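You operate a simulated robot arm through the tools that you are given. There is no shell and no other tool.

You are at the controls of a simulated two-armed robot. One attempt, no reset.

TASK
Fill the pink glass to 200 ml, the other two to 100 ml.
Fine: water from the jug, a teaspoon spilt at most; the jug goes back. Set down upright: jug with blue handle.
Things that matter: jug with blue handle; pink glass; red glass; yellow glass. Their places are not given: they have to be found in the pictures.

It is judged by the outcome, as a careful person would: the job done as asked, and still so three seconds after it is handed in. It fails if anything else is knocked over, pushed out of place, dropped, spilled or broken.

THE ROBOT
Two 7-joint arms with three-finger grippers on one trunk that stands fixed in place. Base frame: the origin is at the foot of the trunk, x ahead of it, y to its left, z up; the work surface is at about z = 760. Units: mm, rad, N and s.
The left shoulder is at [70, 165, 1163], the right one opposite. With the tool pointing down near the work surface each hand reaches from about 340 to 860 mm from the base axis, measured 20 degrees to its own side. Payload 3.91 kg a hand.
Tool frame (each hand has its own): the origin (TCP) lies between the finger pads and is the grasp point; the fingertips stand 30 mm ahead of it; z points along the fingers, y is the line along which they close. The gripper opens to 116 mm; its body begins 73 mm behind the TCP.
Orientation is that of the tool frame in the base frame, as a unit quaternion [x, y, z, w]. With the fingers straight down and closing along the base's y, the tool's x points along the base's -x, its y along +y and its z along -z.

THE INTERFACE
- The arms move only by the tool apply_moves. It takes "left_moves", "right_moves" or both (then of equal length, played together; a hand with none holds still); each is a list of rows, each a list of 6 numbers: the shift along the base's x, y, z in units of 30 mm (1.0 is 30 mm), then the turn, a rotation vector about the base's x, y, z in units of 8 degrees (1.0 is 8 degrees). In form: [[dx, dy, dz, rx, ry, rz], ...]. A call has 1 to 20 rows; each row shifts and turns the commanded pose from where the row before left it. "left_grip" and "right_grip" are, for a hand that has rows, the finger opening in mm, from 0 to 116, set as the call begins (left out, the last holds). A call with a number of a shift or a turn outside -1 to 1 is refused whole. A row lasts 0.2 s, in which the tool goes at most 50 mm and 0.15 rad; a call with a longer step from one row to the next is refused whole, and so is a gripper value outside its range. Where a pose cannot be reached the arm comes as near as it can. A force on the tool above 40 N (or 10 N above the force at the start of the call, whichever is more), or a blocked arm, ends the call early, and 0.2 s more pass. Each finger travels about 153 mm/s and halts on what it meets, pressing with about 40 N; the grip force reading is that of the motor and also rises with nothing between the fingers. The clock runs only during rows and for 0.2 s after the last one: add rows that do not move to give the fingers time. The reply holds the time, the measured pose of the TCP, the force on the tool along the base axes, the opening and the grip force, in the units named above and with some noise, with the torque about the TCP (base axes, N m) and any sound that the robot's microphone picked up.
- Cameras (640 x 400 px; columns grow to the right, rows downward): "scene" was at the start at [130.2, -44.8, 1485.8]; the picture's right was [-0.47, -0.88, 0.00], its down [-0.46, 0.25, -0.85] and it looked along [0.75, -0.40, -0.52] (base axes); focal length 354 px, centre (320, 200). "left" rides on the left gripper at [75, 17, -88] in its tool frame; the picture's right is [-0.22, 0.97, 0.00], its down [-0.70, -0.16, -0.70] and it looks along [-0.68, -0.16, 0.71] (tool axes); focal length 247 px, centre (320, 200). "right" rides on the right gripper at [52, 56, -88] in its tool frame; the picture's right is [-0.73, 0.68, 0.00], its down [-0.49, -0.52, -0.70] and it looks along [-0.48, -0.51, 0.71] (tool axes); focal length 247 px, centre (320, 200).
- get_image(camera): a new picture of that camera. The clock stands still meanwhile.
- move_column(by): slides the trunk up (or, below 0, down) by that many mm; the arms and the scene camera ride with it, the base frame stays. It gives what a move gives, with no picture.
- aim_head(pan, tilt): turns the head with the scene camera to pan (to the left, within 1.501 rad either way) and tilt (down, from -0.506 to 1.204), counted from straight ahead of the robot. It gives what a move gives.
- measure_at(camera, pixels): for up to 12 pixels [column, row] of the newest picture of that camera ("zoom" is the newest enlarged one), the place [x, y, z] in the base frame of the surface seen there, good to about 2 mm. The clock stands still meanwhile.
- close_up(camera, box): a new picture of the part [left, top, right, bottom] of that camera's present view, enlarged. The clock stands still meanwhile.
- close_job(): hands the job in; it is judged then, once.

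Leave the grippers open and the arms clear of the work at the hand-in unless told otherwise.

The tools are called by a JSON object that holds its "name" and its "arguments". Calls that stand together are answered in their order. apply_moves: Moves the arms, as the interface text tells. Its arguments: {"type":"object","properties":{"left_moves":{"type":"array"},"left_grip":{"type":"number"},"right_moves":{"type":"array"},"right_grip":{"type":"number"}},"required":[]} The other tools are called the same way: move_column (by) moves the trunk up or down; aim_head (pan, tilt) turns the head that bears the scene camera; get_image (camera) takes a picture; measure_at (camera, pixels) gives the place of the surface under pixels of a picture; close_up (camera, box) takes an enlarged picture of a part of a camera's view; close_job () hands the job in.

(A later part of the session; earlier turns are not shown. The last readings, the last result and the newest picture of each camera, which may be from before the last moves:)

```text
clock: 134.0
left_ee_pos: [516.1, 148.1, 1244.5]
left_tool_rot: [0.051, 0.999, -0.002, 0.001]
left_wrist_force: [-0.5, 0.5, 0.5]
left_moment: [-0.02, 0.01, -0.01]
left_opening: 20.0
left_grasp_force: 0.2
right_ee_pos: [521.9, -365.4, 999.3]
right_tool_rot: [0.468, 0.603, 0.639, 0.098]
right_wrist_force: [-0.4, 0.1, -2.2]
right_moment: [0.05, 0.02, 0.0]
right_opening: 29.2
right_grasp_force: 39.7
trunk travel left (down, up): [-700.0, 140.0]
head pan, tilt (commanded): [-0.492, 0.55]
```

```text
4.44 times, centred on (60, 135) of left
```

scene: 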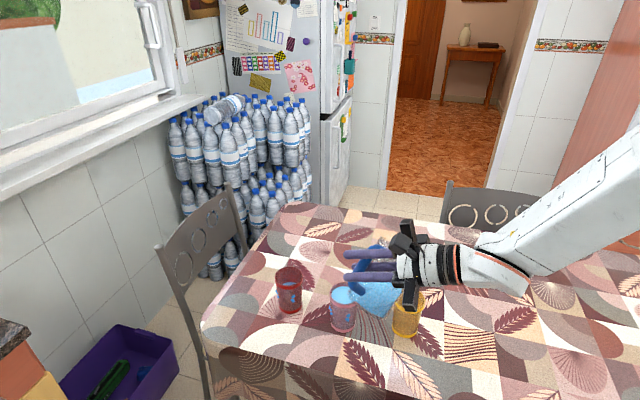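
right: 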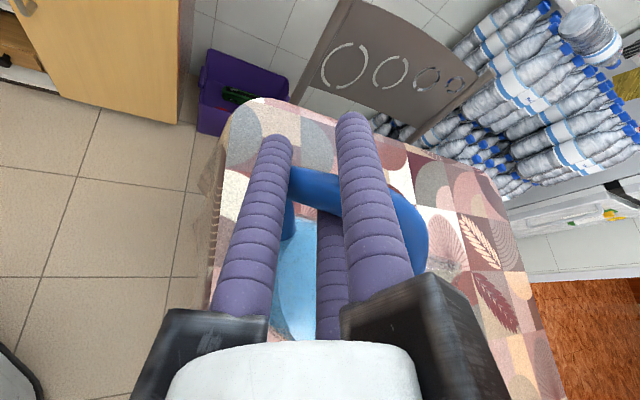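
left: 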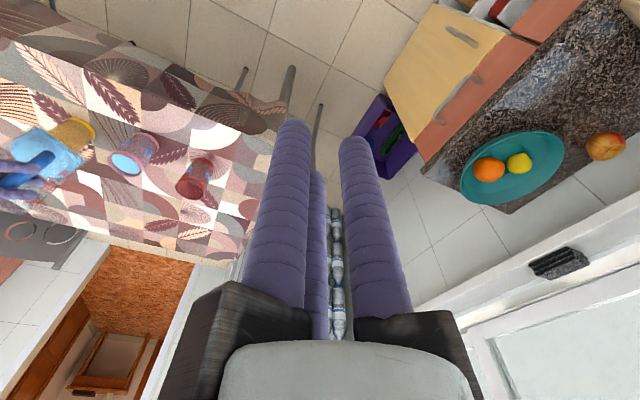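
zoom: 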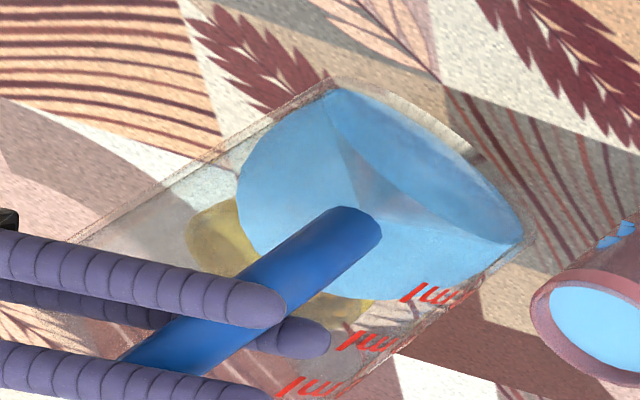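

Yellow now shows the usual marks, so the water is going in. I'll hold 0.8 s, then untilt to 40° while rising, and raise the trunk to read the level.

{"name": "apply_moves", "arguments": {"right_moves": [[0, 0, 0, 0, 0, 0], [0, 0, 0, 0, 0, 0], [0, 0, 0, 0, 0, 0], [0, 0, 0, 0, 0, 0], [-0.0195, 0.139, 0.1, -0.3447, -0.0484, 0], [-0.0195, 0.139, 0.15, -0.3447, -0.0484, 0], [-0.0195, 0.139, 0.2, -0.3447, -0.0484, 0], [-0.0195, 0.139, 0.25, -0.3447, -0.0484, 0], [-0.0195, 0.139, 0.3, -0.3447, -0.0484, 0], [-0.0195, 0.139, 0.35, -0.3447, -0.0484, 0], [-0.0195, 0.139, 0.35, -0.3447, -0.0484, 0], [0, 0, 0, 0, 0, 0]]}}

{"name": "move_column", "arguments": {"by": 140}}

{"name": "get_image", "arguments": {"camera": "scene"}}

{"name": "close_up", "arguments": {"camera": "scene", "box": [384, 322, 420, 352]}}

```text
clock: 136.6
left_ee_pos: [516.8, 148.7, 1244.2]
left_tool_rot: [0.051, 0.999, -0.002, 0.002]
left_wrist_force: [-1.4, 0.8, -0.6]
left_moment: [0.04, -0.01, 0.01]
left_opening: 20.2
left_grasp_force: 0.0
right_ee_pos: [517.9, -336.3, 1050.8]
right_tool_rot: [0.431, 0.699, 0.54, 0.188]
right_wrist_force: [-0.3, 0.3, -2.8]
right_moment: [0.12, -0.02, 0.04]
right_opening: 29.2
right_grasp_force: 40.0
trunk travel left (down, up): [-700.0, 140.0]
head pan, tilt (commanded): [-0.492, 0.55]
```

```text
clock: 138.3
left_ee_pos: [514.9, 147.7, 1384.0]
left_tool_rot: [0.051, 0.999, -0.002, 0.002]
left_wrist_force: [-0.3, 0.5, 0.0]
left_moment: [0.04, 0.0, -0.02]
left_opening: 20.0
left_grasp_force: 0.1
right_ee_pos: [518.1, -336.6, 1190.9]
right_tool_rot: [0.43, 0.699, 0.539, 0.19]
right_wrist_force: [0.6, -0.5, -2.4]
right_moment: [0.1, -0.01, 0.01]
right_opening: 29.3
right_grasp_force: 40.3
trunk travel left (down, up): [-840.0, 0.0]
head pan, tilt (commanded): [-0.492, 0.55]
```

```text
taken
```

scene: 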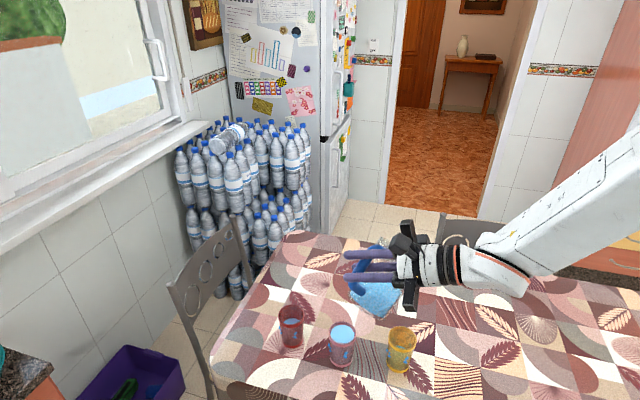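

```text
13.33 times, centred on (402, 337) of scene
```

zoom: 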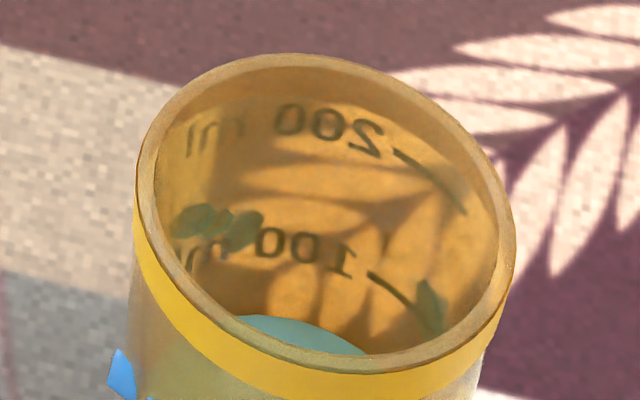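

Yellow is clearly visible now: water at about (300,335), below the 100 dash at about (395,290). I'll measure both.

{"name": "measure_at", "arguments": {"camera": "zoom", "pixels": [[270, 325], [290, 330], [310, 335], [330, 345], [300, 325], [320, 330], [340, 348], [280, 335], [380, 280], [400, 295], [415, 310], [340, 262]]}}

```text
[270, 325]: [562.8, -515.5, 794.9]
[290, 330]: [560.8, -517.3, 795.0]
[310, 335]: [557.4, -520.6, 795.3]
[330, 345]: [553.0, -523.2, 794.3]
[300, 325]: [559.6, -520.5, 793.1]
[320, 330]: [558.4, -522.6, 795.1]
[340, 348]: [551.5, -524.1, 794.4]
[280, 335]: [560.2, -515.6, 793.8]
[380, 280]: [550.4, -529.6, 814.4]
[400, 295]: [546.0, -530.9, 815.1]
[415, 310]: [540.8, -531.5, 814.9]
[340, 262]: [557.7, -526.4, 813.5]
```

Yellow's surface is at z≈794.5 and its mark at 814.5, so about 41 ml, with 59 more needed. I'll lower the trunk, go back in and on to 62.8° (about +40 ml), hold, then untilt and check again.

{"name": "move_column", "arguments": {"by": -140}}

{"name": "apply_moves", "arguments": {"right_moves": [[0.0195, -0.139, -0.35, 0.3447, 0.0484, 0], [0.0195, -0.139, -0.35, 0.3447, 0.0484, 0], [0.0195, -0.139, -0.3, 0.3447, 0.0484, 0], [0.0195, -0.139, -0.25, 0.3447, 0.0484, 0], [0.0195, -0.139, -0.2, 0.3447, 0.0484, 0], [0.0195, -0.139, -0.15, 0.3447, 0.0484, 0], [0.0195, -0.139, -0.1, 0.3447, 0.0484, 0], [0.006, -0.043, 0.048, 0.0817, 0.0115, 0], [0.006, -0.043, 0.048, 0.0817, 0.0115, 0], [0.006, -0.043, 0.048, 0.0817, 0.0115, 0], [0.006, -0.043, 0.048, 0.0817, 0.0115, 0], [0.006, -0.043, 0.048, 0.0817, 0.0115, 0], [0, 0, 0, 0, 0, 0], [0, 0, 0, 0, 0, 0], [0, 0, 0, 0, 0, 0], [0, 0, 0, 0, 0, 0]]}}

{"name": "apply_moves", "arguments": {"right_moves": [[-0.0238, 0.1697, 0.05, -0.403, -0.0566, 0], [-0.0238, 0.1697, 0.1, -0.403, -0.0566, 0], [-0.0238, 0.1697, 0.2, -0.403, -0.0566, 0], [-0.0238, 0.1697, 0.25, -0.403, -0.0566, 0], [-0.0238, 0.1697, 0.28, -0.403, -0.0566, 0], [-0.0238, 0.1697, 0.3, -0.403, -0.0566, 0], [-0.0238, 0.1697, 0.3, -0.403, -0.0566, 0], [0, 0, 0, 0, 0, 0]]}}

{"name": "move_column", "arguments": {"by": 140}}

{"name": "close_up", "arguments": {"camera": "scene", "box": [384, 322, 420, 352]}}

{"name": "measure_at", "arguments": {"camera": "zoom", "pixels": [[270, 325], [290, 330], [310, 335], [330, 345], [300, 325], [320, 330], [340, 348], [280, 335], [380, 280], [400, 295], [415, 310], [340, 262]]}}

```text
clock: 140.0
left_ee_pos: [516.1, 149.2, 1244.0]
left_tool_rot: [0.051, 0.999, -0.002, 0.002]
left_wrist_force: [-0.8, 0.7, 0.8]
left_moment: [-0.05, -0.02, 0.0]
left_opening: 20.0
left_grasp_force: 0.1
right_ee_pos: [518.4, -336.4, 1050.3]
right_tool_rot: [0.43, 0.699, 0.539, 0.189]
right_wrist_force: [-0.7, -0.5, -2.4]
right_moment: [0.09, 0.05, 0.0]
right_opening: 29.3
right_grasp_force: 39.7
trunk travel left (down, up): [-700.0, 140.0]
head pan, tilt (commanded): [-0.492, 0.55]
```

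```text
clock: 143.4
left_ee_pos: [515.5, 149.3, 1244.0]
left_tool_rot: [0.052, 0.999, -0.002, 0.002]
left_wrist_force: [1.4, 0.6, 0.7]
left_moment: [0.01, -0.01, 0.03]
left_opening: 19.8
left_grasp_force: 0.0
right_ee_pos: [523.4, -372.2, 1004.3]
right_tool_rot: [0.474, 0.584, 0.654, 0.082]
right_wrist_force: [-0.1, -0.6, -2.3]
right_moment: [0.04, 0.02, 0.01]
right_opening: 29.3
right_grasp_force: 40.1
trunk travel left (down, up): [-700.0, 140.0]
head pan, tilt (commanded): [-0.492, 0.55]
```

```text
clock: 145.2
left_ee_pos: [514.7, 148.9, 1244.4]
left_tool_rot: [0.052, 0.999, -0.002, 0.001]
left_wrist_force: [0.5, 0.2, 0.4]
left_moment: [-0.01, -0.01, 0.0]
left_opening: 20.1
left_grasp_force: 0.1
right_ee_pos: [517.5, -337.1, 1050.2]
right_tool_rot: [0.43, 0.698, 0.54, 0.19]
right_wrist_force: [-0.1, -0.4, -1.8]
right_moment: [0.1, 0.02, -0.05]
right_opening: 29.3
right_grasp_force: 39.6
trunk travel left (down, up): [-700.0, 140.0]
head pan, tilt (commanded): [-0.492, 0.55]
```

```text
clock: 146.8
left_ee_pos: [515.4, 148.0, 1384.1]
left_tool_rot: [0.051, 0.999, -0.002, 0.001]
left_wrist_force: [-1.3, -0.5, 0.4]
left_moment: [-0.02, -0.02, -0.02]
left_opening: 20.0
left_grasp_force: 0.1
right_ee_pos: [519.8, -337.5, 1190.5]
right_tool_rot: [0.431, 0.698, 0.539, 0.189]
right_wrist_force: [0.2, -0.8, -2.0]
right_moment: [0.11, -0.01, 0.0]
right_opening: 29.2
right_grasp_force: 40.1
trunk travel left (down, up): [-840.0, 0.0]
head pan, tilt (commanded): [-0.492, 0.55]
```

```text
13.33 times, centred on (402, 337) of scene
```

zoom: 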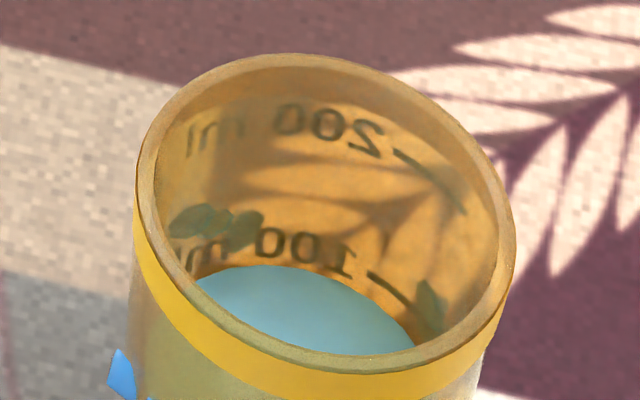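

```text
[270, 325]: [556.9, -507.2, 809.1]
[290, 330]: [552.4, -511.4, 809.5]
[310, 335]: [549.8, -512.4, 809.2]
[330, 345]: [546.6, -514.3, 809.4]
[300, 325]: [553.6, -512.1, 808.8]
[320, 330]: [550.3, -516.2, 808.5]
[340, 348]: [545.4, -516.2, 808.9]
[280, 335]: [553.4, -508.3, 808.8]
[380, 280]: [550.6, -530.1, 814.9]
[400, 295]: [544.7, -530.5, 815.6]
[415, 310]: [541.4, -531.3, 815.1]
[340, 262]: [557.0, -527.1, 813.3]
```

Yellow's surface is at z≈809.0 against 814.6, about 84 ml, with 16 more needed. One more step: 64.1° with the same hold.

{"name": "move_column", "arguments": {"by": -140}}

{"name": "apply_moves", "arguments": {"right_moves": [[0.0195, -0.139, -0.35, 0.3447, 0.0484, 0], [0.0195, -0.139, -0.35, 0.3447, 0.0484, 0], [0.0195, -0.139, -0.3, 0.3447, 0.0484, 0], [0.0195, -0.139, -0.25, 0.3447, 0.0484, 0], [0.0195, -0.139, -0.2, 0.3447, 0.0484, 0], [0.0195, -0.139, -0.15, 0.3447, 0.0484, 0], [0.0195, -0.139, -0.1, 0.3447, 0.0484, 0], [0.0071, -0.0506, 0.0556, 0.0949, 0.0133, 0], [0.0071, -0.0506, 0.0556, 0.0949, 0.0133, 0], [0.0071, -0.0506, 0.0556, 0.0949, 0.0133, 0], [0.0071, -0.0506, 0.0556, 0.0949, 0.0133, 0], [0.0071, -0.0506, 0.0556, 0.0949, 0.0133, 0], [0.0071, -0.0506, 0.0556, 0.0949, 0.0133, 0], [0, 0, 0, 0, 0, 0], [0, 0, 0, 0, 0, 0], [0, 0, 0, 0, 0, 0]]}}

{"name": "apply_moves", "arguments": {"right_moves": [[-0.0256, 0.1824, 0.05, -0.426, -0.0598, 0], [-0.0256, 0.1824, 0.1, -0.426, -0.0598, 0], [-0.0256, 0.1824, 0.2, -0.426, -0.0598, 0], [-0.0256, 0.1824, 0.25, -0.426, -0.0598, 0], [-0.0256, 0.1824, 0.25, -0.426, -0.0598, 0], [-0.0256, 0.1824, 0.29, -0.426, -0.0598, 0], [-0.0256, 0.1824, 0.29, -0.426, -0.0598, 0], [0, 0, 0, 0, 0, 0]]}}

{"name": "move_column", "arguments": {"by": 140}}

{"name": "close_up", "arguments": {"camera": "scene", "box": [384, 322, 420, 352]}}

{"name": "measure_at", "arguments": {"camera": "zoom", "pixels": [[270, 325], [290, 330], [310, 335], [330, 345], [300, 325], [320, 330], [340, 340], [280, 335], [300, 290], [320, 300], [250, 300], [350, 320]]}}

```text
clock: 148.5
left_ee_pos: [516.1, 148.9, 1243.4]
left_tool_rot: [0.052, 0.999, -0.001, 0.002]
left_wrist_force: [-0.6, 1.3, -0.1]
left_moment: [0.0, 0.0, 0.0]
left_opening: 19.9
left_grasp_force: 0.1
right_ee_pos: [518.2, -336.8, 1050.8]
right_tool_rot: [0.431, 0.698, 0.54, 0.19]
right_wrist_force: [0.8, -0.3, -2.3]
right_moment: [0.1, 0.05, 0.0]
right_opening: 28.9
right_grasp_force: 40.5
trunk travel left (down, up): [-700.0, 140.0]
head pan, tilt (commanded): [-0.492, 0.55]
```

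```text
clock: 151.9
left_ee_pos: [515.0, 149.3, 1244.7]
left_tool_rot: [0.051, 0.999, -0.002, 0.002]
left_wrist_force: [0.8, 0.3, -0.2]
left_moment: [-0.02, 0.0, 0.0]
left_opening: 20.1
left_grasp_force: 0.1
right_ee_pos: [524.2, -375.0, 1008.9]
right_tool_rot: [0.475, 0.577, 0.66, 0.076]
right_wrist_force: [0.1, 0.0, -2.4]
right_moment: [0.06, 0.03, -0.01]
right_opening: 29.3
right_grasp_force: 40.5
trunk travel left (down, up): [-700.0, 140.0]
head pan, tilt (commanded): [-0.492, 0.55]
```

```text
clock: 153.7
left_ee_pos: [515.3, 147.5, 1243.0]
left_tool_rot: [0.052, 0.999, -0.002, 0.001]
left_wrist_force: [-0.4, -0.3, 0.1]
left_moment: [0.04, 0.01, -0.01]
left_opening: 20.1
left_grasp_force: 0.0
right_ee_pos: [517.8, -337.3, 1051.5]
right_tool_rot: [0.43, 0.698, 0.54, 0.189]
right_wrist_force: [0.6, -0.2, -2.4]
right_moment: [0.14, 0.02, 0.01]
right_opening: 29.1
right_grasp_force: 39.5
trunk travel left (down, up): [-700.0, 140.0]
head pan, tilt (commanded): [-0.492, 0.55]
```

```text
clock: 155.4
left_ee_pos: [515.4, 149.1, 1383.9]
left_tool_rot: [0.052, 0.999, -0.002, 0.002]
left_wrist_force: [0.4, -1.0, -0.3]
left_moment: [-0.04, 0.02, 0.02]
left_opening: 19.7
left_grasp_force: 0.0
right_ee_pos: [517.5, -336.6, 1192.8]
right_tool_rot: [0.431, 0.698, 0.54, 0.189]
right_wrist_force: [-0.3, -0.1, -2.4]
right_moment: [0.14, 0.0, -0.04]
right_opening: 29.4
right_grasp_force: 40.1
trunk travel left (down, up): [-840.0, 0.0]
head pan, tilt (commanded): [-0.492, 0.55]
```

```text
13.33 times, centred on (402, 337) of scene
```

zoom: 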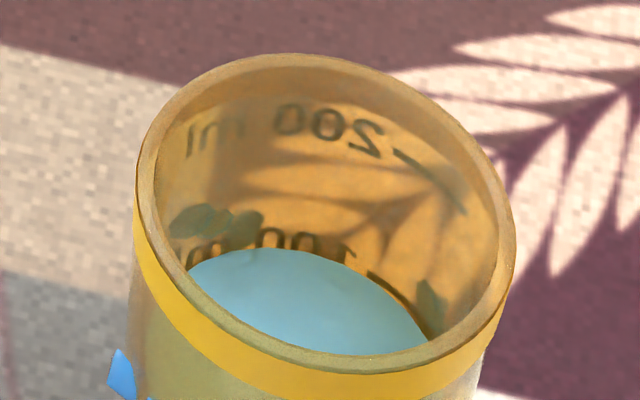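

```text
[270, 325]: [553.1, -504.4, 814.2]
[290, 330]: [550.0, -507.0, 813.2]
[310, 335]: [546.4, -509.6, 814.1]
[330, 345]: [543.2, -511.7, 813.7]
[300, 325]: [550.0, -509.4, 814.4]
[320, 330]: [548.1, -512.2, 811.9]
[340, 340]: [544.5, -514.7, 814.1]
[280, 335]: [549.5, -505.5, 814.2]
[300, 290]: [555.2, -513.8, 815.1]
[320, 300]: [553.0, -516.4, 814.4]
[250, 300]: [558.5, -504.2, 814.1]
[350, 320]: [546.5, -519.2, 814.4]
```

Yellow's surface is at z≈814.0 against a mark at 814.6, about 98 ml, so yellow is done. Now I'll take the jug back: lower the trunk, then carry it high toward its original spot, untilting to level first and then turning back to the original heading.

{"name": "move_column", "arguments": {"by": -140}}

{"name": "apply_moves", "arguments": {"right_moves": [[0.132, -0.106, -0.034, -0.619, -0.087, 0], [0.265, -0.212, -0.069, -0.619, -0.087, 0], [0.397, -0.318, -0.103, -0.619, -0.087, 0], [0.463, -0.371, -0.12, -0.619, -0.087, 0], [0.53, -0.424, -0.137, -0.619, -0.087, 0], [0.53, -0.424, -0.137, -0.619, -0.087, 0], [0.53, -0.424, -0.137, -0.619, -0.087, 0], [0.53, -0.424, -0.137, -0.619, -0.087, 0], [0.397, -0.318, -0.103, 0, 0, -0.414], [0.53, -0.424, -0.137, 0, 0, -0.414], [0.53, -0.424, -0.137, 0, 0, -0.414], [0.53, -0.424, -0.137, 0, 0, -0.414], [0.463, -0.371, -0.12, 0, 0, -0.414], [0.397, -0.318, -0.103, 0, 0, -0.414], [0.265, -0.212, -0.069, 0, 0, -0.414], [0.132, -0.106, -0.034, 0, 0, -0.414], [0, 0, 0, 0, 0, 0]]}}

{"name": "get_image", "arguments": {"camera": "scene"}}

{"name": "get_image", "arguments": {"camera": "left"}}

```text
clock: 157.0
left_ee_pos: [516.0, 150.2, 1243.9]
left_tool_rot: [0.052, 0.999, -0.002, 0.001]
left_wrist_force: [0.2, 1.2, 0.1]
left_moment: [0.0, -0.01, -0.03]
left_opening: 19.9
left_grasp_force: 0.0
right_ee_pos: [517.3, -336.7, 1051.5]
right_tool_rot: [0.43, 0.699, 0.539, 0.189]
right_wrist_force: [0.5, -0.8, -2.2]
right_moment: [0.09, 0.0, 0.02]
right_opening: 29.3
right_grasp_force: 40.2
trunk travel left (down, up): [-700.0, 140.0]
head pan, tilt (commanded): [-0.492, 0.55]
```

```text
clock: 160.6
left_ee_pos: [514.4, 148.3, 1243.7]
left_tool_rot: [0.052, 0.999, -0.002, 0.001]
left_wrist_force: [0.5, 1.0, 0.4]
left_moment: [0.02, 0.03, 0.02]
left_opening: 20.0
left_grasp_force: 0.1
right_ee_pos: [714.9, -495.7, 999.2]
right_tool_rot: [0.497, 0.735, 0.202, 0.415]
right_wrist_force: [-0.5, 0.1, -3.0]
right_moment: [0.16, -0.04, 0.01]
right_opening: 29.2
right_grasp_force: 40.5
trunk travel left (down, up): [-700.0, 140.0]
head pan, tilt (commanded): [-0.492, 0.55]
```

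```text
taken
```

scene: 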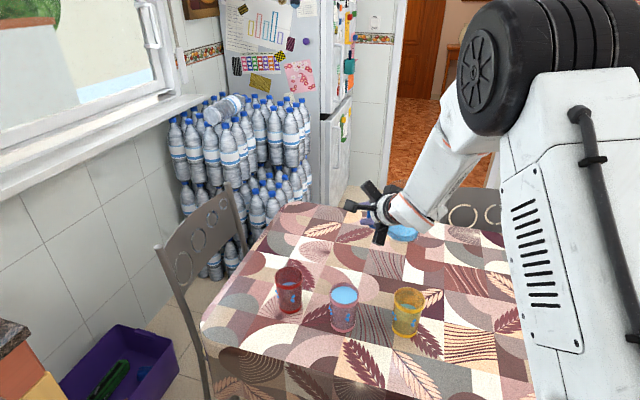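

```text
taken
```

left: 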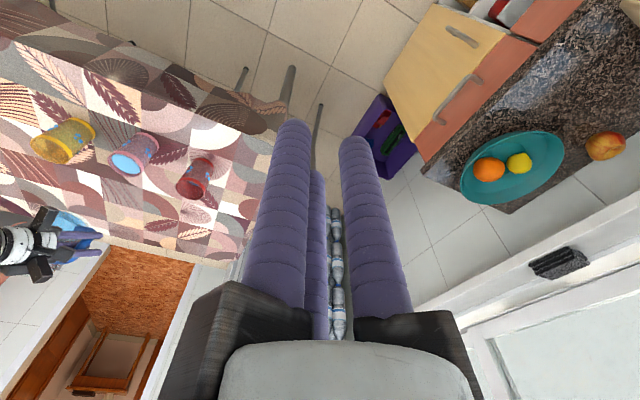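

The jug is level above its original place, with the orientation matching the grasp. I'll lower along the same vertical line used for lifting, to z≈850, then check.

{"name": "apply_moves", "arguments": {"right_moves": [[0.02, 0, -0.3, 0, 0, 0], [0.02, 0, -0.45, 0, 0, 0], [0, 0, -0.5, 0, 0, 0], [0, 0, -0.5, 0, 0, 0], [0, 0, -0.5, 0, 0, 0], [0, 0, -0.5, 0, 0, 0], [0, 0, -0.5, 0, 0, 0], [0, 0, -0.5, 0, 0, 0], [0, 0, -0.5, 0, 0, 0], [0, 0, -0.45, 0, 0, 0], [0, 0, -0.3, 0, 0, 0], [0, 0, 0, 0, 0, 0]]}}

{"name": "close_up", "arguments": {"camera": "scene", "box": [330, 220, 450, 310]}}

```text
clock: 163.2
left_ee_pos: [515.1, 148.4, 1245.1]
left_tool_rot: [0.051, 0.999, -0.002, 0.001]
left_wrist_force: [-0.7, 0.4, 0.3]
left_moment: [-0.01, -0.01, 0.0]
left_opening: 20.2
left_grasp_force: 0.1
right_ee_pos: [717.2, -494.5, 851.4]
right_tool_rot: [0.496, 0.736, 0.202, 0.414]
right_wrist_force: [-0.3, 0.0, -2.1]
right_moment: [0.19, -0.05, 0.02]
right_opening: 29.3
right_grasp_force: 40.1
trunk travel left (down, up): [-700.0, 140.0]
head pan, tilt (commanded): [-0.492, 0.55]
```

```text
4.44 times, centred on (390, 265) of scene
```

zoom: 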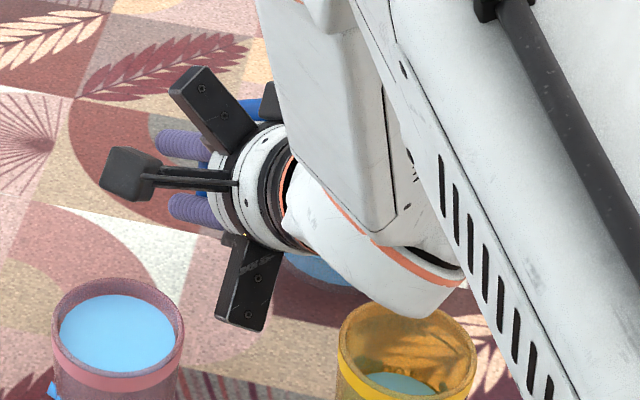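

I'm 15 mm above the set-down height with everything clear. I'll lower in 3 mm then 1 mm rows and watch for contact.

{"name": "apply_moves", "arguments": {"right_moves": [[-0.01, -0.01, -0.1, 0, 0, 0], [-0.01, -0.01, -0.1, 0, 0, 0], [0, 0, -0.1, 0, 0, 0], [0, 0, -0.1, 0, 0, 0], [0, 0, -0.04, 0, 0, 0], [0, 0, -0.03, 0, 0, 0], [0, 0, 0, 0, 0, 0]]}}

```text
clock: 164.8
left_ee_pos: [514.1, 149.3, 1244.3]
left_tool_rot: [0.051, 0.999, -0.003, 0.001]
left_wrist_force: [-0.6, -0.4, 1.0]
left_moment: [-0.01, -0.01, -0.04]
left_opening: 20.0
left_grasp_force: 0.2
right_ee_pos: [717.8, -495.1, 838.2]
right_tool_rot: [0.495, 0.736, 0.202, 0.415]
right_wrist_force: [2.6, 0.4, 8.3]
right_moment: [-0.51, 0.43, 0.06]
right_opening: 29.4
right_grasp_force: 39.9
trunk travel left (down, up): [-700.0, 140.0]
head pan, tilt (commanded): [-0.492, 0.55]
```

Contact with the table: 8.3 N upward at z≈838. I'll ease up half a millimetre and open the fingers to 46 mm, the same opening used on entry.

{"name": "apply_moves", "arguments": {"right_moves": [[0, 0, 0.02, 0, 0, 0], [0, 0, 0, 0, 0, 0]]}}

{"name": "apply_moves", "arguments": {"right_moves": [[0, 0, 0, 0, 0, 0], [0, 0, 0, 0, 0, 0], [0, 0, 0, 0, 0, 0]], "right_grip": 46}}

{"name": "get_image", "arguments": {"camera": "right"}}

```text
clock: 165.4
left_ee_pos: [515.0, 148.6, 1244.2]
left_tool_rot: [0.052, 0.999, -0.003, 0.001]
left_wrist_force: [0.8, -0.1, 0.3]
left_moment: [0.0, 0.01, 0.01]
left_opening: 20.2
left_grasp_force: 0.0
right_ee_pos: [716.7, -494.1, 838.1]
right_tool_rot: [0.495, 0.736, 0.203, 0.415]
right_wrist_force: [4.2, 0.1, 9.8]
right_moment: [-0.46, 0.28, 0.18]
right_opening: 29.3
right_grasp_force: 40.0
trunk travel left (down, up): [-700.0, 140.0]
head pan, tilt (commanded): [-0.492, 0.55]
```

```text
clock: 166.2
left_ee_pos: [515.5, 149.9, 1243.6]
left_tool_rot: [0.052, 0.999, -0.002, 0.002]
left_wrist_force: [-0.2, -0.3, -0.4]
left_moment: [-0.01, -0.02, -0.01]
left_opening: 20.0
left_grasp_force: 0.0
right_ee_pos: [717.6, -496.2, 836.0]
right_tool_rot: [0.497, 0.736, 0.202, 0.413]
right_wrist_force: [-0.8, -0.2, -0.2]
right_moment: [0.01, -0.03, -0.04]
right_opening: 46.0
right_grasp_force: 0.1
trunk travel left (down, up): [-700.0, 140.0]
head pan, tilt (commanded): [-0.492, 0.55]
```

```text
taken
```

right: 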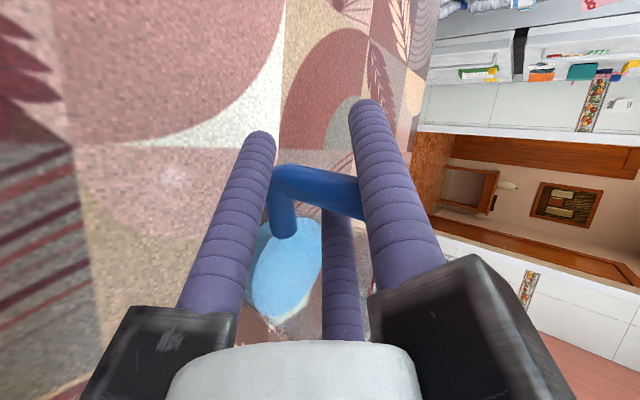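

Released: forces are at zero and the jug stands free. I'll withdraw straight back along the tool axis the way I came in.

{"name": "apply_moves", "arguments": {"right_moves": [[-0.262, 0.035, 0.187, 0, 0, 0], [-0.262, 0.035, 0.187, 0, 0, 0], [-0.262, 0.035, 0.187, 0, 0, 0], [-0.262, 0.035, 0.187, 0, 0, 0], [-0.4325, 0.06, 0.307, 0, 0, 0], [-0.4325, 0.06, 0.307, 0, 0, 0], [-0.4325, 0.06, 0.307, 0, 0, 0], [-0.4325, 0.06, 0.307, 0, 0, 0], [-0.4325, 0.06, 0.307, 0, 0, 0], [0, 0, 0.8, 0, 0, 0], [0, 0, 0.8, 0, 0, 0], [0, 0, 0.8, 0, 0, 0], [0, 0, 0, 0, 0, 0]]}}

{"name": "get_image", "arguments": {"camera": "scene"}}

{"name": "get_image", "arguments": {"camera": "right"}}

```text
clock: 169.0
left_ee_pos: [517.1, 149.1, 1243.9]
left_tool_rot: [0.052, 0.999, -0.002, 0.001]
left_wrist_force: [-1.2, 1.3, 0.2]
left_moment: [-0.03, 0.02, 0.04]
left_opening: 20.3
left_grasp_force: 0.1
right_ee_pos: [619.3, -483.6, 976.1]
right_tool_rot: [0.496, 0.736, 0.202, 0.414]
right_wrist_force: [0.6, 0.2, -0.2]
right_moment: [-0.01, 0.0, 0.0]
right_opening: 45.9
right_grasp_force: 0.1
trunk travel left (down, up): [-700.0, 140.0]
head pan, tilt (commanded): [-0.492, 0.55]
```

```text
taken
```

scene: 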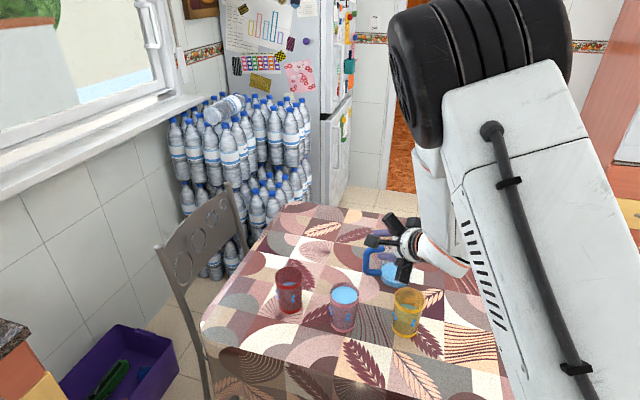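

```text
taken
```

right: 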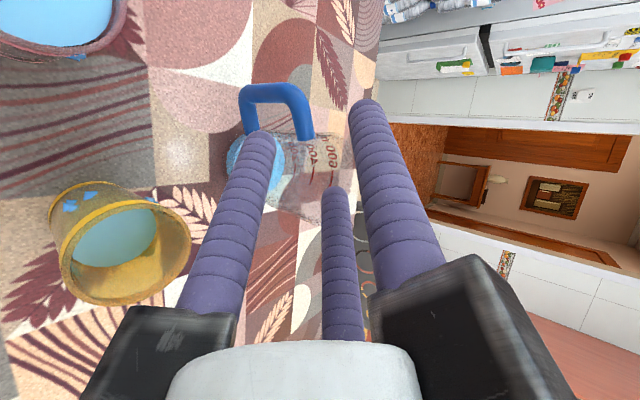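

The jug stands upright in its place. Before correcting pink I'll verify the amounts independently from the jug's own marks and level. I'll move the right hand up and out of the line of sight.

{"name": "apply_moves", "arguments": {"right_moves": [[-0.3, 0, 0.8, 0, 0, 0], [-0.3, 0, 0.8, 0, 0, 0], [-0.3, 0, 0.8, 0, 0, 0], [-0.3, -0.5, 0.8, 0, 0, 0], [-0.3, -0.8, 0.8, 0, 0, 0], [0, -0.8, 0.5, 0, 0, 0], [0, 0, 0, 0, 0, 0]]}}

{"name": "get_image", "arguments": {"camera": "scene"}}

{"name": "close_up", "arguments": {"camera": "scene", "box": [350, 225, 430, 295]}}

```text
clock: 170.6
left_ee_pos: [515.6, 150.2, 1244.7]
left_tool_rot: [0.052, 0.999, -0.002, 0.001]
left_wrist_force: [1.0, 0.3, -0.6]
left_moment: [-0.03, 0.04, -0.02]
left_opening: 20.1
left_grasp_force: 0.1
right_ee_pos: [575.5, -547.7, 1112.8]
right_tool_rot: [0.497, 0.736, 0.201, 0.414]
right_wrist_force: [0.7, 0.8, -0.3]
right_moment: [0.01, -0.01, -0.03]
right_opening: 46.1
right_grasp_force: 0.1
trunk travel left (down, up): [-700.0, 140.0]
head pan, tilt (commanded): [-0.492, 0.55]
```

```text
taken
```

scene: 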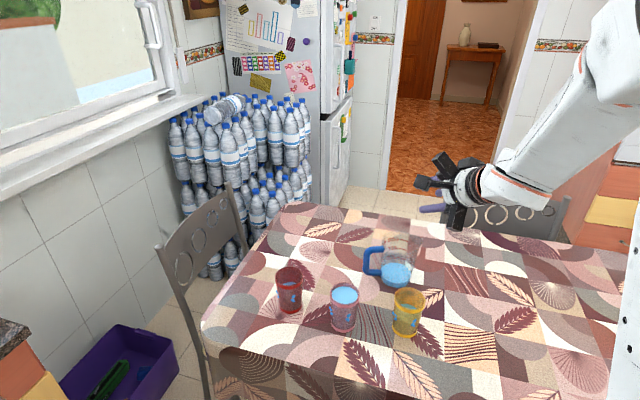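

```text
5.71 times, centred on (390, 260) of scene
```

zoom: 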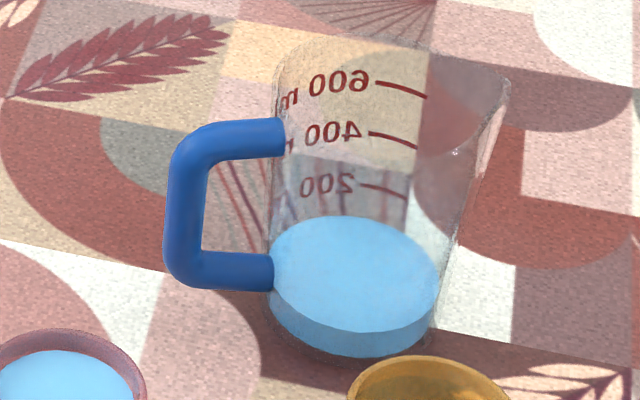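

The jug's 200, 400 and 600 marks are now readable, and its water is well below 200. I'll measure the marks and the surface.

{"name": "measure_at", "arguments": {"camera": "zoom", "pixels": [[385, 85], [420, 95], [375, 135], [410, 145], [368, 185], [400, 195], [350, 270], [320, 280], [390, 290], [350, 300], [350, 225], [360, 340]]}}

{"name": "close_up", "arguments": {"camera": "scene", "box": [382, 232, 422, 264]}}

```text
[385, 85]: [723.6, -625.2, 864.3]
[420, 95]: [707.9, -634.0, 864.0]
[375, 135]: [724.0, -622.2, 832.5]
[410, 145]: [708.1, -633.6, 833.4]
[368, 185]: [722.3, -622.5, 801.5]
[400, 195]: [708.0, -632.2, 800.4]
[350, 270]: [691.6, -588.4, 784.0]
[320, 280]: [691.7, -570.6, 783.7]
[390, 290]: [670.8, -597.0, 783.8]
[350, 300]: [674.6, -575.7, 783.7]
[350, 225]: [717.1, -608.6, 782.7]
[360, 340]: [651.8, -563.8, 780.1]
```

```text
12.50 times, centred on (402, 248) of scene
```

zoom: 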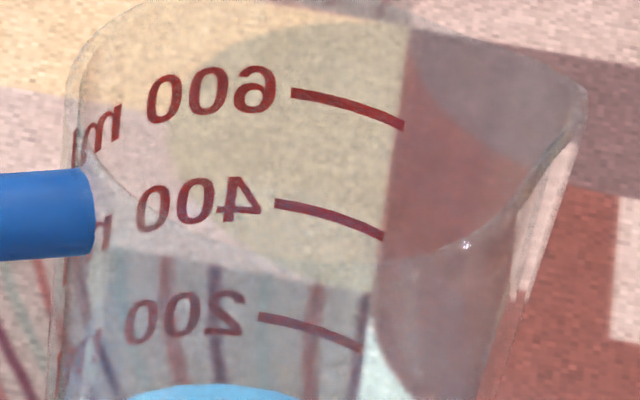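

The jug's marks sit at z≈801, 833 and 864, and its water went from 858.4 to 783.8. By the jug's own marks (about 6.3 ml/mm) that's roughly 460–470 ml out, versus about 424 ml by the glass marks. I should resolve that, so I'll check the table for any spilled water and measure the water disc's true radius.

{"name": "close_up", "arguments": {"camera": "scene", "box": [374, 252, 418, 292]}}

{"name": "measure_at", "arguments": {"camera": "zoom", "pixels": [[300, 110], [300, 120], [110, 200], [120, 200], [455, 220], [445, 220], [310, 305], [310, 295], [280, 200], [110, 280], [300, 350], [440, 300]]}}

{"name": "close_up", "arguments": {"camera": "scene", "box": [240, 240, 440, 380]}}

```text
10.00 times, centred on (396, 272) of scene
```

zoom: 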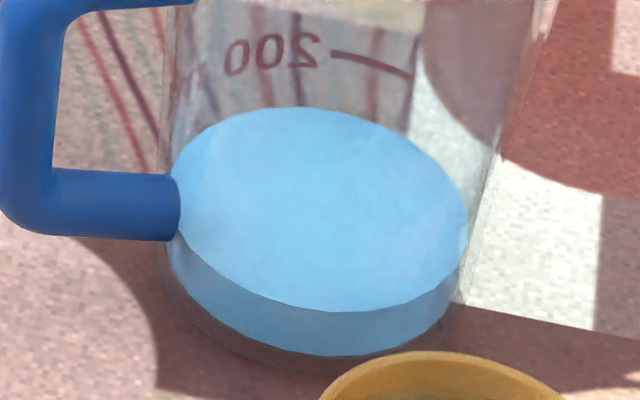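

```text
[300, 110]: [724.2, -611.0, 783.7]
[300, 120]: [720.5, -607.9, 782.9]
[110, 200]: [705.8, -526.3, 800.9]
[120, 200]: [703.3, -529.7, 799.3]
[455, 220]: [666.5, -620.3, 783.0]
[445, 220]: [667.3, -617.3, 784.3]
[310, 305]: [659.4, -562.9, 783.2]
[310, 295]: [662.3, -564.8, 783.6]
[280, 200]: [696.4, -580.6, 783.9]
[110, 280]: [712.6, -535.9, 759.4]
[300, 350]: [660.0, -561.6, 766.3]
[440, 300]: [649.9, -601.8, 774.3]
```

```text
2.86 times, centred on (340, 310) of scene
```

zoom: 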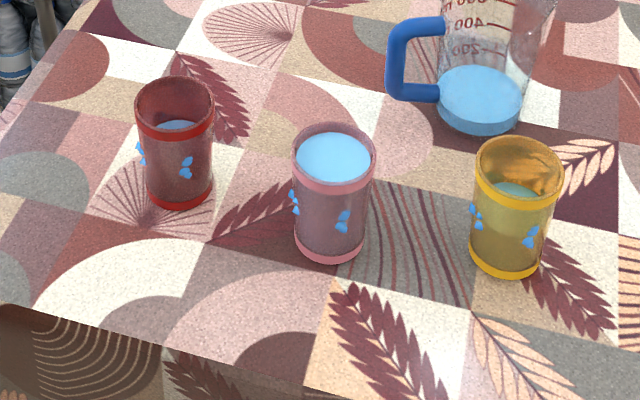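

No water is visible anywhere on the table. With the water disc's radius at about 42.5–43 mm, the jug's drop corresponds to about 425–433 ml, consistent with the glass readings. Now I'll re-read pink from this unobstructed view to decide on its correction.

{"name": "close_up", "arguments": {"camera": "scene", "box": [326, 280, 362, 310]}}

{"name": "measure_at", "arguments": {"camera": "zoom", "pixels": [[320, 180], [280, 180], [360, 180], [320, 220], [280, 230], [360, 230], [240, 200], [400, 200], [320, 150], [320, 260], [350, 250], [300, 200]]}}

```text
13.33 times, centred on (344, 295) of scene
```

zoom: 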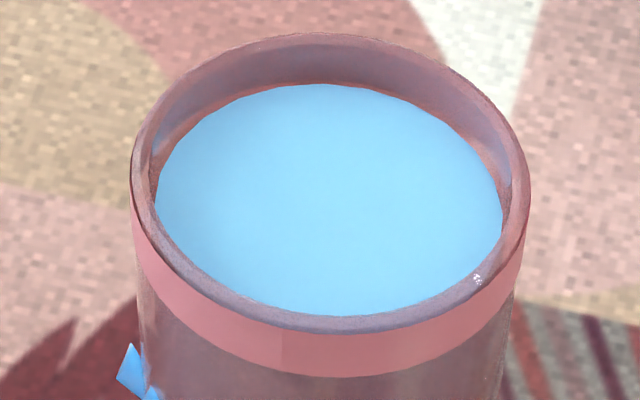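

```text
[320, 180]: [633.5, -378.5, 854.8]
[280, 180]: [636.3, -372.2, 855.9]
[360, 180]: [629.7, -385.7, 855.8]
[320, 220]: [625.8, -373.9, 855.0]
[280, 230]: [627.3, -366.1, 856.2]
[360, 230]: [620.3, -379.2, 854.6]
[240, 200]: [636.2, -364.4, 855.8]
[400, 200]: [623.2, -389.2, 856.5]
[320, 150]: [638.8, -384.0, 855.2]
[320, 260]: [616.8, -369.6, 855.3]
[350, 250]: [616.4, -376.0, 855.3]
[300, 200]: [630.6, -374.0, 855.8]
```

Pink's surface is at z≈855.5 against its 200 mark at about 848.9, so about 219 ml. That's a visible overfill worth correcting.

Plan: grip pink from above, lift it level, hold it over the open jug, and tilt 25° to shed the excess into the jug. At 25° the remaining level is 200 ml. Then I'll put pink back. First I'll turn the right hand to point straight down, with a finger gap facing the robot, high and clear.

{"name": "apply_moves", "arguments": {"right_moves": [[0, 0, 0, -0.3618, 0.4164, 0.7996], [0, 0, 0, -0.3618, 0.4164, 0.7996], [0, 0, 0, -0.3618, 0.4164, 0.7996], [0, 0, 0, -0.3618, 0.4164, 0.7996], [0, 0, 0, -0.3618, 0.4164, 0.7996], [0, 0, 0, -0.3618, 0.4164, 0.7996], [0, 0, 0, -0.3618, 0.4164, 0.7996], [0, 0, 0, -0.3618, 0.4164, 0.7996], [0, 0, 0, -0.3618, 0.4164, 0.7996], [0, 0, 0, -0.3618, 0.4164, 0.7996], [0, 0, 0, -0.3618, 0.4164, 0.7996], [0, 0, 0, -0.3618, 0.4164, 0.7996], [0, 0, 0, -0.3618, 0.4164, 0.7996], [0, 0, 0, -0.3618, 0.4164, 0.7996], [0, 0, 0, 0, 0, 0]]}}

{"name": "get_image", "arguments": {"camera": "scene"}}

{"name": "get_image", "arguments": {"camera": "right"}}

```text
clock: 173.8
left_ee_pos: [514.9, 148.8, 1244.1]
left_tool_rot: [0.051, 0.999, -0.002, 0.001]
left_wrist_force: [-0.8, 0.3, 1.0]
left_moment: [0.0, -0.03, 0.03]
left_opening: 20.0
left_grasp_force: 0.0
right_ee_pos: [575.3, -544.8, 1113.5]
right_tool_rot: [-0.259, 0.966, -0.001, 0.0]
right_wrist_force: [0.6, 0.6, 0.5]
right_moment: [-0.02, 0.02, 0.0]
right_opening: 46.2
right_grasp_force: 0.1
trunk travel left (down, up): [-700.0, 140.0]
head pan, tilt (commanded): [-0.492, 0.55]
```

```text
taken
```

scene: 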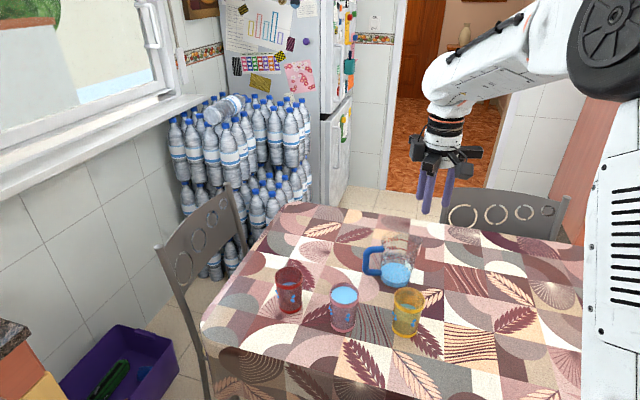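

```text
taken
```

right: 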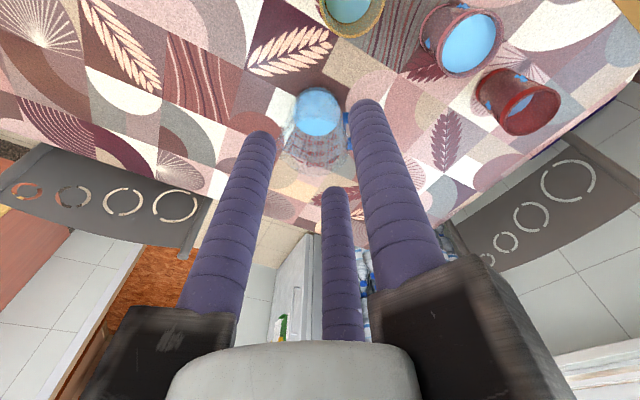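

Tool-down with the gap facing −x is reached. I'll rehearse the tipping pose over the jug with the empty hand: TCP (735,-587,1040) leaning 25° back toward the robot.

{"name": "apply_moves", "arguments": {"right_moves": [[0.762, -0.2, -0.348, 0, -0.446, 0], [0.762, -0.2, -0.348, 0, -0.446, 0], [0.762, -0.2, -0.348, 0, -0.446, 0], [0.762, -0.2, -0.348, 0, -0.446, 0], [0.762, -0.2, -0.348, 0, -0.446, 0], [0.762, -0.2, -0.348, 0, -0.446, 0], [0.762, -0.2, -0.348, 0, -0.446, 0], [0, 0, 0, 0, 0, 0]]}}

{"name": "apply_moves", "arguments": {"right_moves": [[0, 0, -0.6, 0, 0, 0], [0, 0, -0.6, 0, 0, 0], [0, 0, -0.5, 0, 0, 0], [0, 0, 0, 0, 0, 0]]}}

{"name": "get_image", "arguments": {"camera": "scene"}}

```text
clock: 175.6
left_ee_pos: [514.3, 149.1, 1244.4]
left_tool_rot: [0.052, 0.999, -0.003, 0.001]
left_wrist_force: [0.6, 0.1, 0.3]
left_moment: [-0.01, 0.02, 0.03]
left_opening: 20.0
left_grasp_force: 0.1
right_ee_pos: [736.9, -584.8, 1039.4]
right_tool_rot: [-0.253, 0.943, -0.057, 0.208]
right_wrist_force: [-0.3, -0.4, 0.6]
right_moment: [-0.05, -0.01, -0.01]
right_opening: 46.2
right_grasp_force: 0.0
trunk travel left (down, up): [-700.0, 140.0]
head pan, tilt (commanded): [-0.492, 0.55]
```

```text
clock: 176.6
left_ee_pos: [515.1, 149.7, 1245.0]
left_tool_rot: [0.052, 0.999, -0.002, 0.001]
left_wrist_force: [-0.1, -0.1, -0.4]
left_moment: [0.05, -0.03, -0.04]
left_opening: 20.3
left_grasp_force: 0.0
right_ee_pos: [737.5, -586.1, 988.4]
right_tool_rot: [-0.253, 0.943, -0.057, 0.209]
right_wrist_force: [-0.4, -0.1, -1.1]
right_moment: [-0.01, 0.01, -0.02]
right_opening: 46.2
right_grasp_force: 0.0
trunk travel left (down, up): [-700.0, 140.0]
head pan, tilt (commanded): [-0.492, 0.55]
```

```text
taken
```

scene: 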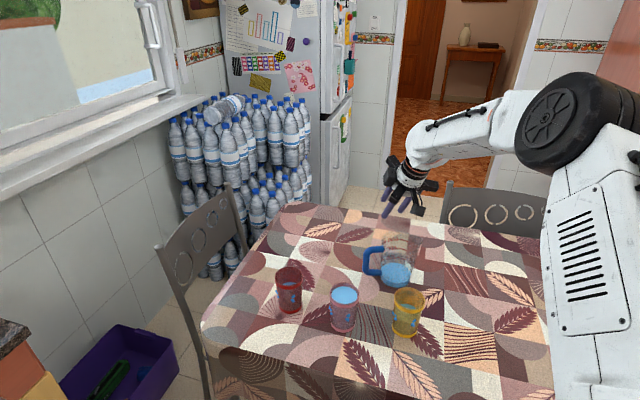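

The 25° tipping pose is reachable. I'll also test the level and near-level poses over the jug, since the glass must arrive there untilted.

{"name": "apply_moves", "arguments": {"right_moves": [[-0.125, 0, 0, 0, 0.8125, 0], [-0.125, 0, 0, 0, 0.8125, 0], [0, 0, 0, 0, 0, 0]]}}

{"name": "apply_moves", "arguments": {"right_moves": [[-0.117, 0, 0, 0, 0.75, 0], [-0.117, 0, 0, 0, 0.75, 0], [0, 0, 0, 0, 0, 0]]}}

```text
clock: 177.4
left_ee_pos: [514.3, 148.5, 1244.4]
left_tool_rot: [0.051, 0.999, -0.002, 0.002]
left_wrist_force: [0.3, -0.2, -0.1]
left_moment: [0.02, -0.02, 0.02]
left_opening: 20.0
left_grasp_force: 0.1
right_ee_pos: [728.1, -587.1, 988.2]
right_tool_rot: [-0.257, 0.961, -0.028, 0.101]
right_wrist_force: [0.2, -0.5, 0.4]
right_moment: [0.01, 0.01, -0.01]
right_opening: 46.1
right_grasp_force: 0.0
trunk travel left (down, up): [-700.0, 140.0]
head pan, tilt (commanded): [-0.492, 0.55]
```

```text
clock: 178.2
left_ee_pos: [514.2, 148.7, 1243.7]
left_tool_rot: [0.052, 0.999, -0.001, 0.001]
left_wrist_force: [-0.2, -0.8, 0.2]
left_moment: [0.0, -0.01, -0.01]
left_opening: 20.1
left_grasp_force: 0.0
right_ee_pos: [722.0, -586.7, 989.0]
right_tool_rot: [-0.259, 0.966, 0.0, 0.0]
right_wrist_force: [-0.3, -0.3, 0.2]
right_moment: [0.01, -0.01, 0.01]
right_opening: 46.2
right_grasp_force: 0.1
trunk travel left (down, up): [-700.0, 140.0]
head pan, tilt (commanded): [-0.492, 0.55]
```

Level, 12° and 25° poses over the jug are all reachable. Now I'll go above pink with open fingers, at TCP (628,-376.5,975), fingertips at 945, and re-measure its centre there.

{"name": "apply_moves", "arguments": {"right_moves": [[-0.313, 0.702, -0.047, 0, 0, 0], [-0.313, 0.702, -0.047, 0, 0, 0], [-0.313, 0.702, -0.047, 0, 0, 0], [-0.313, 0.702, -0.047, 0, 0, 0], [-0.313, 0.702, -0.047, 0, 0, 0], [-0.313, 0.702, -0.047, 0, 0, 0], [-0.313, 0.702, -0.047, 0, 0, 0], [-0.313, 0.702, -0.047, 0, 0, 0], [-0.313, 0.702, -0.047, 0, 0, 0], [-0.313, 0.702, -0.047, 0, 0, 0], [0, 0, 0, 0, 0, 0]], "right_grip": 105}}

{"name": "get_image", "arguments": {"camera": "right"}}

{"name": "get_image", "arguments": {"camera": "scene"}}

{"name": "get_image", "arguments": {"camera": "left"}}

```text
clock: 180.6
left_ee_pos: [516.3, 148.6, 1244.8]
left_tool_rot: [0.051, 0.999, -0.002, 0.002]
left_wrist_force: [-0.4, -0.5, -1.4]
left_moment: [0.01, 0.05, 0.01]
left_opening: 19.9
left_grasp_force: 0.1
right_ee_pos: [626.5, -377.3, 972.3]
right_tool_rot: [-0.26, 0.966, -0.001, -0.001]
right_wrist_force: [-0.3, 0.1, 0.4]
right_moment: [0.02, 0.0, 0.0]
right_opening: 105.3
right_grasp_force: 0.1
trunk travel left (down, up): [-700.0, 140.0]
head pan, tilt (commanded): [-0.492, 0.55]
```

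```text
taken
```

right: 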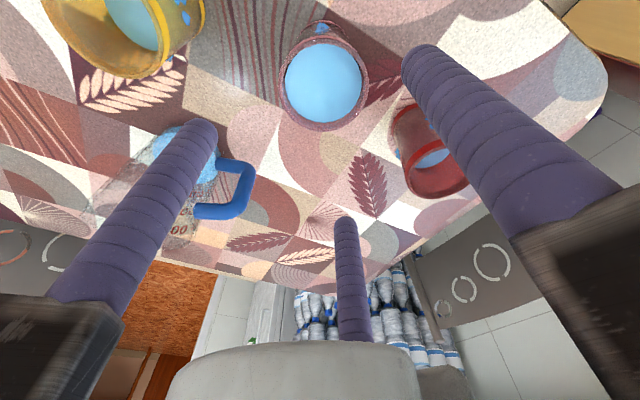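

```text
taken
```

scene: 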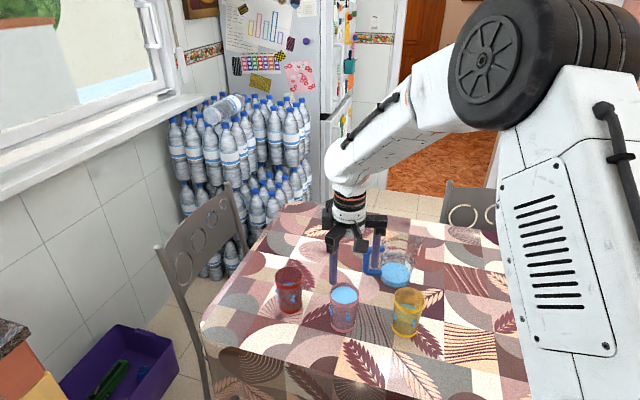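

```text
taken
```

left: 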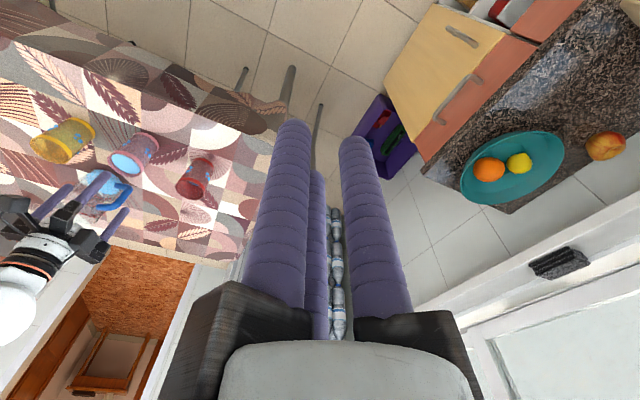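

The right camera shows pink's rim centred near (323,84). I'll zoom and measure rim points from this close, steep view.

{"name": "close_up", "arguments": {"camera": "right", "box": [270, 25, 380, 140]}}

{"name": "measure_at", "arguments": {"camera": "right", "pixels": [[282, 84], [366, 86], [325, 40], [322, 128], [293, 55], [355, 55], [293, 115], [353, 117], [323, 84], [310, 70], [340, 100], [323, 100]]}}

```text
3.48 times, centred on (325, 82) of right
```

zoom: 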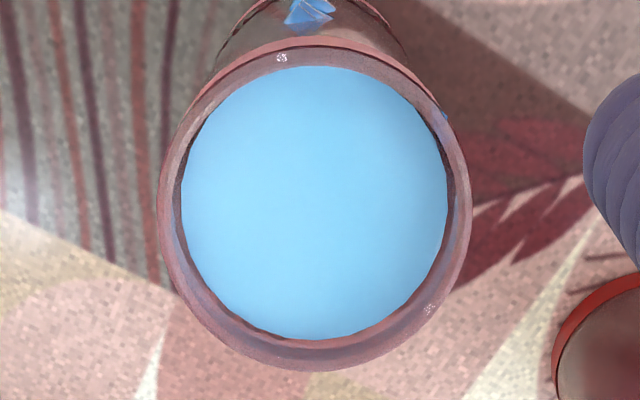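

```text
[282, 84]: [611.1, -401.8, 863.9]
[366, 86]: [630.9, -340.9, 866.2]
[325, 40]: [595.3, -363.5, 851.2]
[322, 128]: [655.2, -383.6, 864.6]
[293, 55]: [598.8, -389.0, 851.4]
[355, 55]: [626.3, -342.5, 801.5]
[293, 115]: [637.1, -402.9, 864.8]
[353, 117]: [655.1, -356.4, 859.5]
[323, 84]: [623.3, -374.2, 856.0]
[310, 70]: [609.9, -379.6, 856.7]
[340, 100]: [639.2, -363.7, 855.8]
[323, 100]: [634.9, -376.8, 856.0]
```

The right camera's rim fit gives a centre of about (625.3,-373.2); the head camera gave (628,-376.5). I'll get a third opinion from the left camera.

{"name": "close_up", "arguments": {"camera": "left", "box": [100, 125, 170, 180]}}

{"name": "close_up", "arguments": {"camera": "scene", "box": [324, 276, 364, 310]}}

```text
7.27 times, centred on (135, 152) of left
```

zoom: 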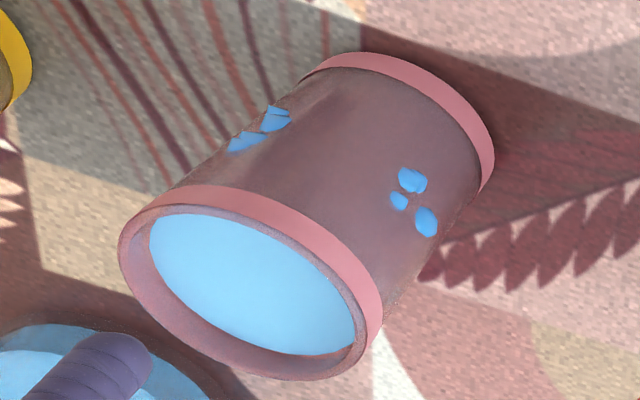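

```text
11.76 times, centred on (344, 293) of scene
```

zoom: 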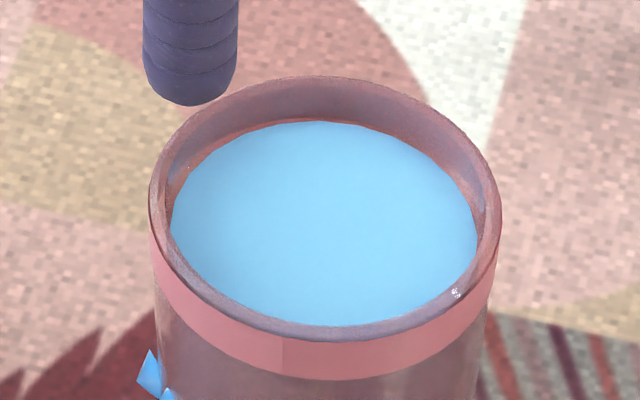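

I'll measure eight rim points around the ellipse in this head close-up and fit the centre.

{"name": "measure_at", "arguments": {"camera": "zoom", "pixels": [[157, 215], [492, 222], [325, 84], [320, 327], [205, 122], [440, 112], [205, 290], [435, 302], [240, 320], [390, 322], [170, 170], [480, 170]]}}

```text
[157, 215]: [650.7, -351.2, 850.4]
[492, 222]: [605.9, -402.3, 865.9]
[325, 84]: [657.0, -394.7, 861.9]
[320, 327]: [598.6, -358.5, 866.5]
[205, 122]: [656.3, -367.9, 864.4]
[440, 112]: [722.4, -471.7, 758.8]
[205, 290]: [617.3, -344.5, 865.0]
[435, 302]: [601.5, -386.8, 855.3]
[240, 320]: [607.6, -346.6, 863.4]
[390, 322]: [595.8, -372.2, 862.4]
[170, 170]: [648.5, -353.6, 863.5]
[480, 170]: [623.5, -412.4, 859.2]
```

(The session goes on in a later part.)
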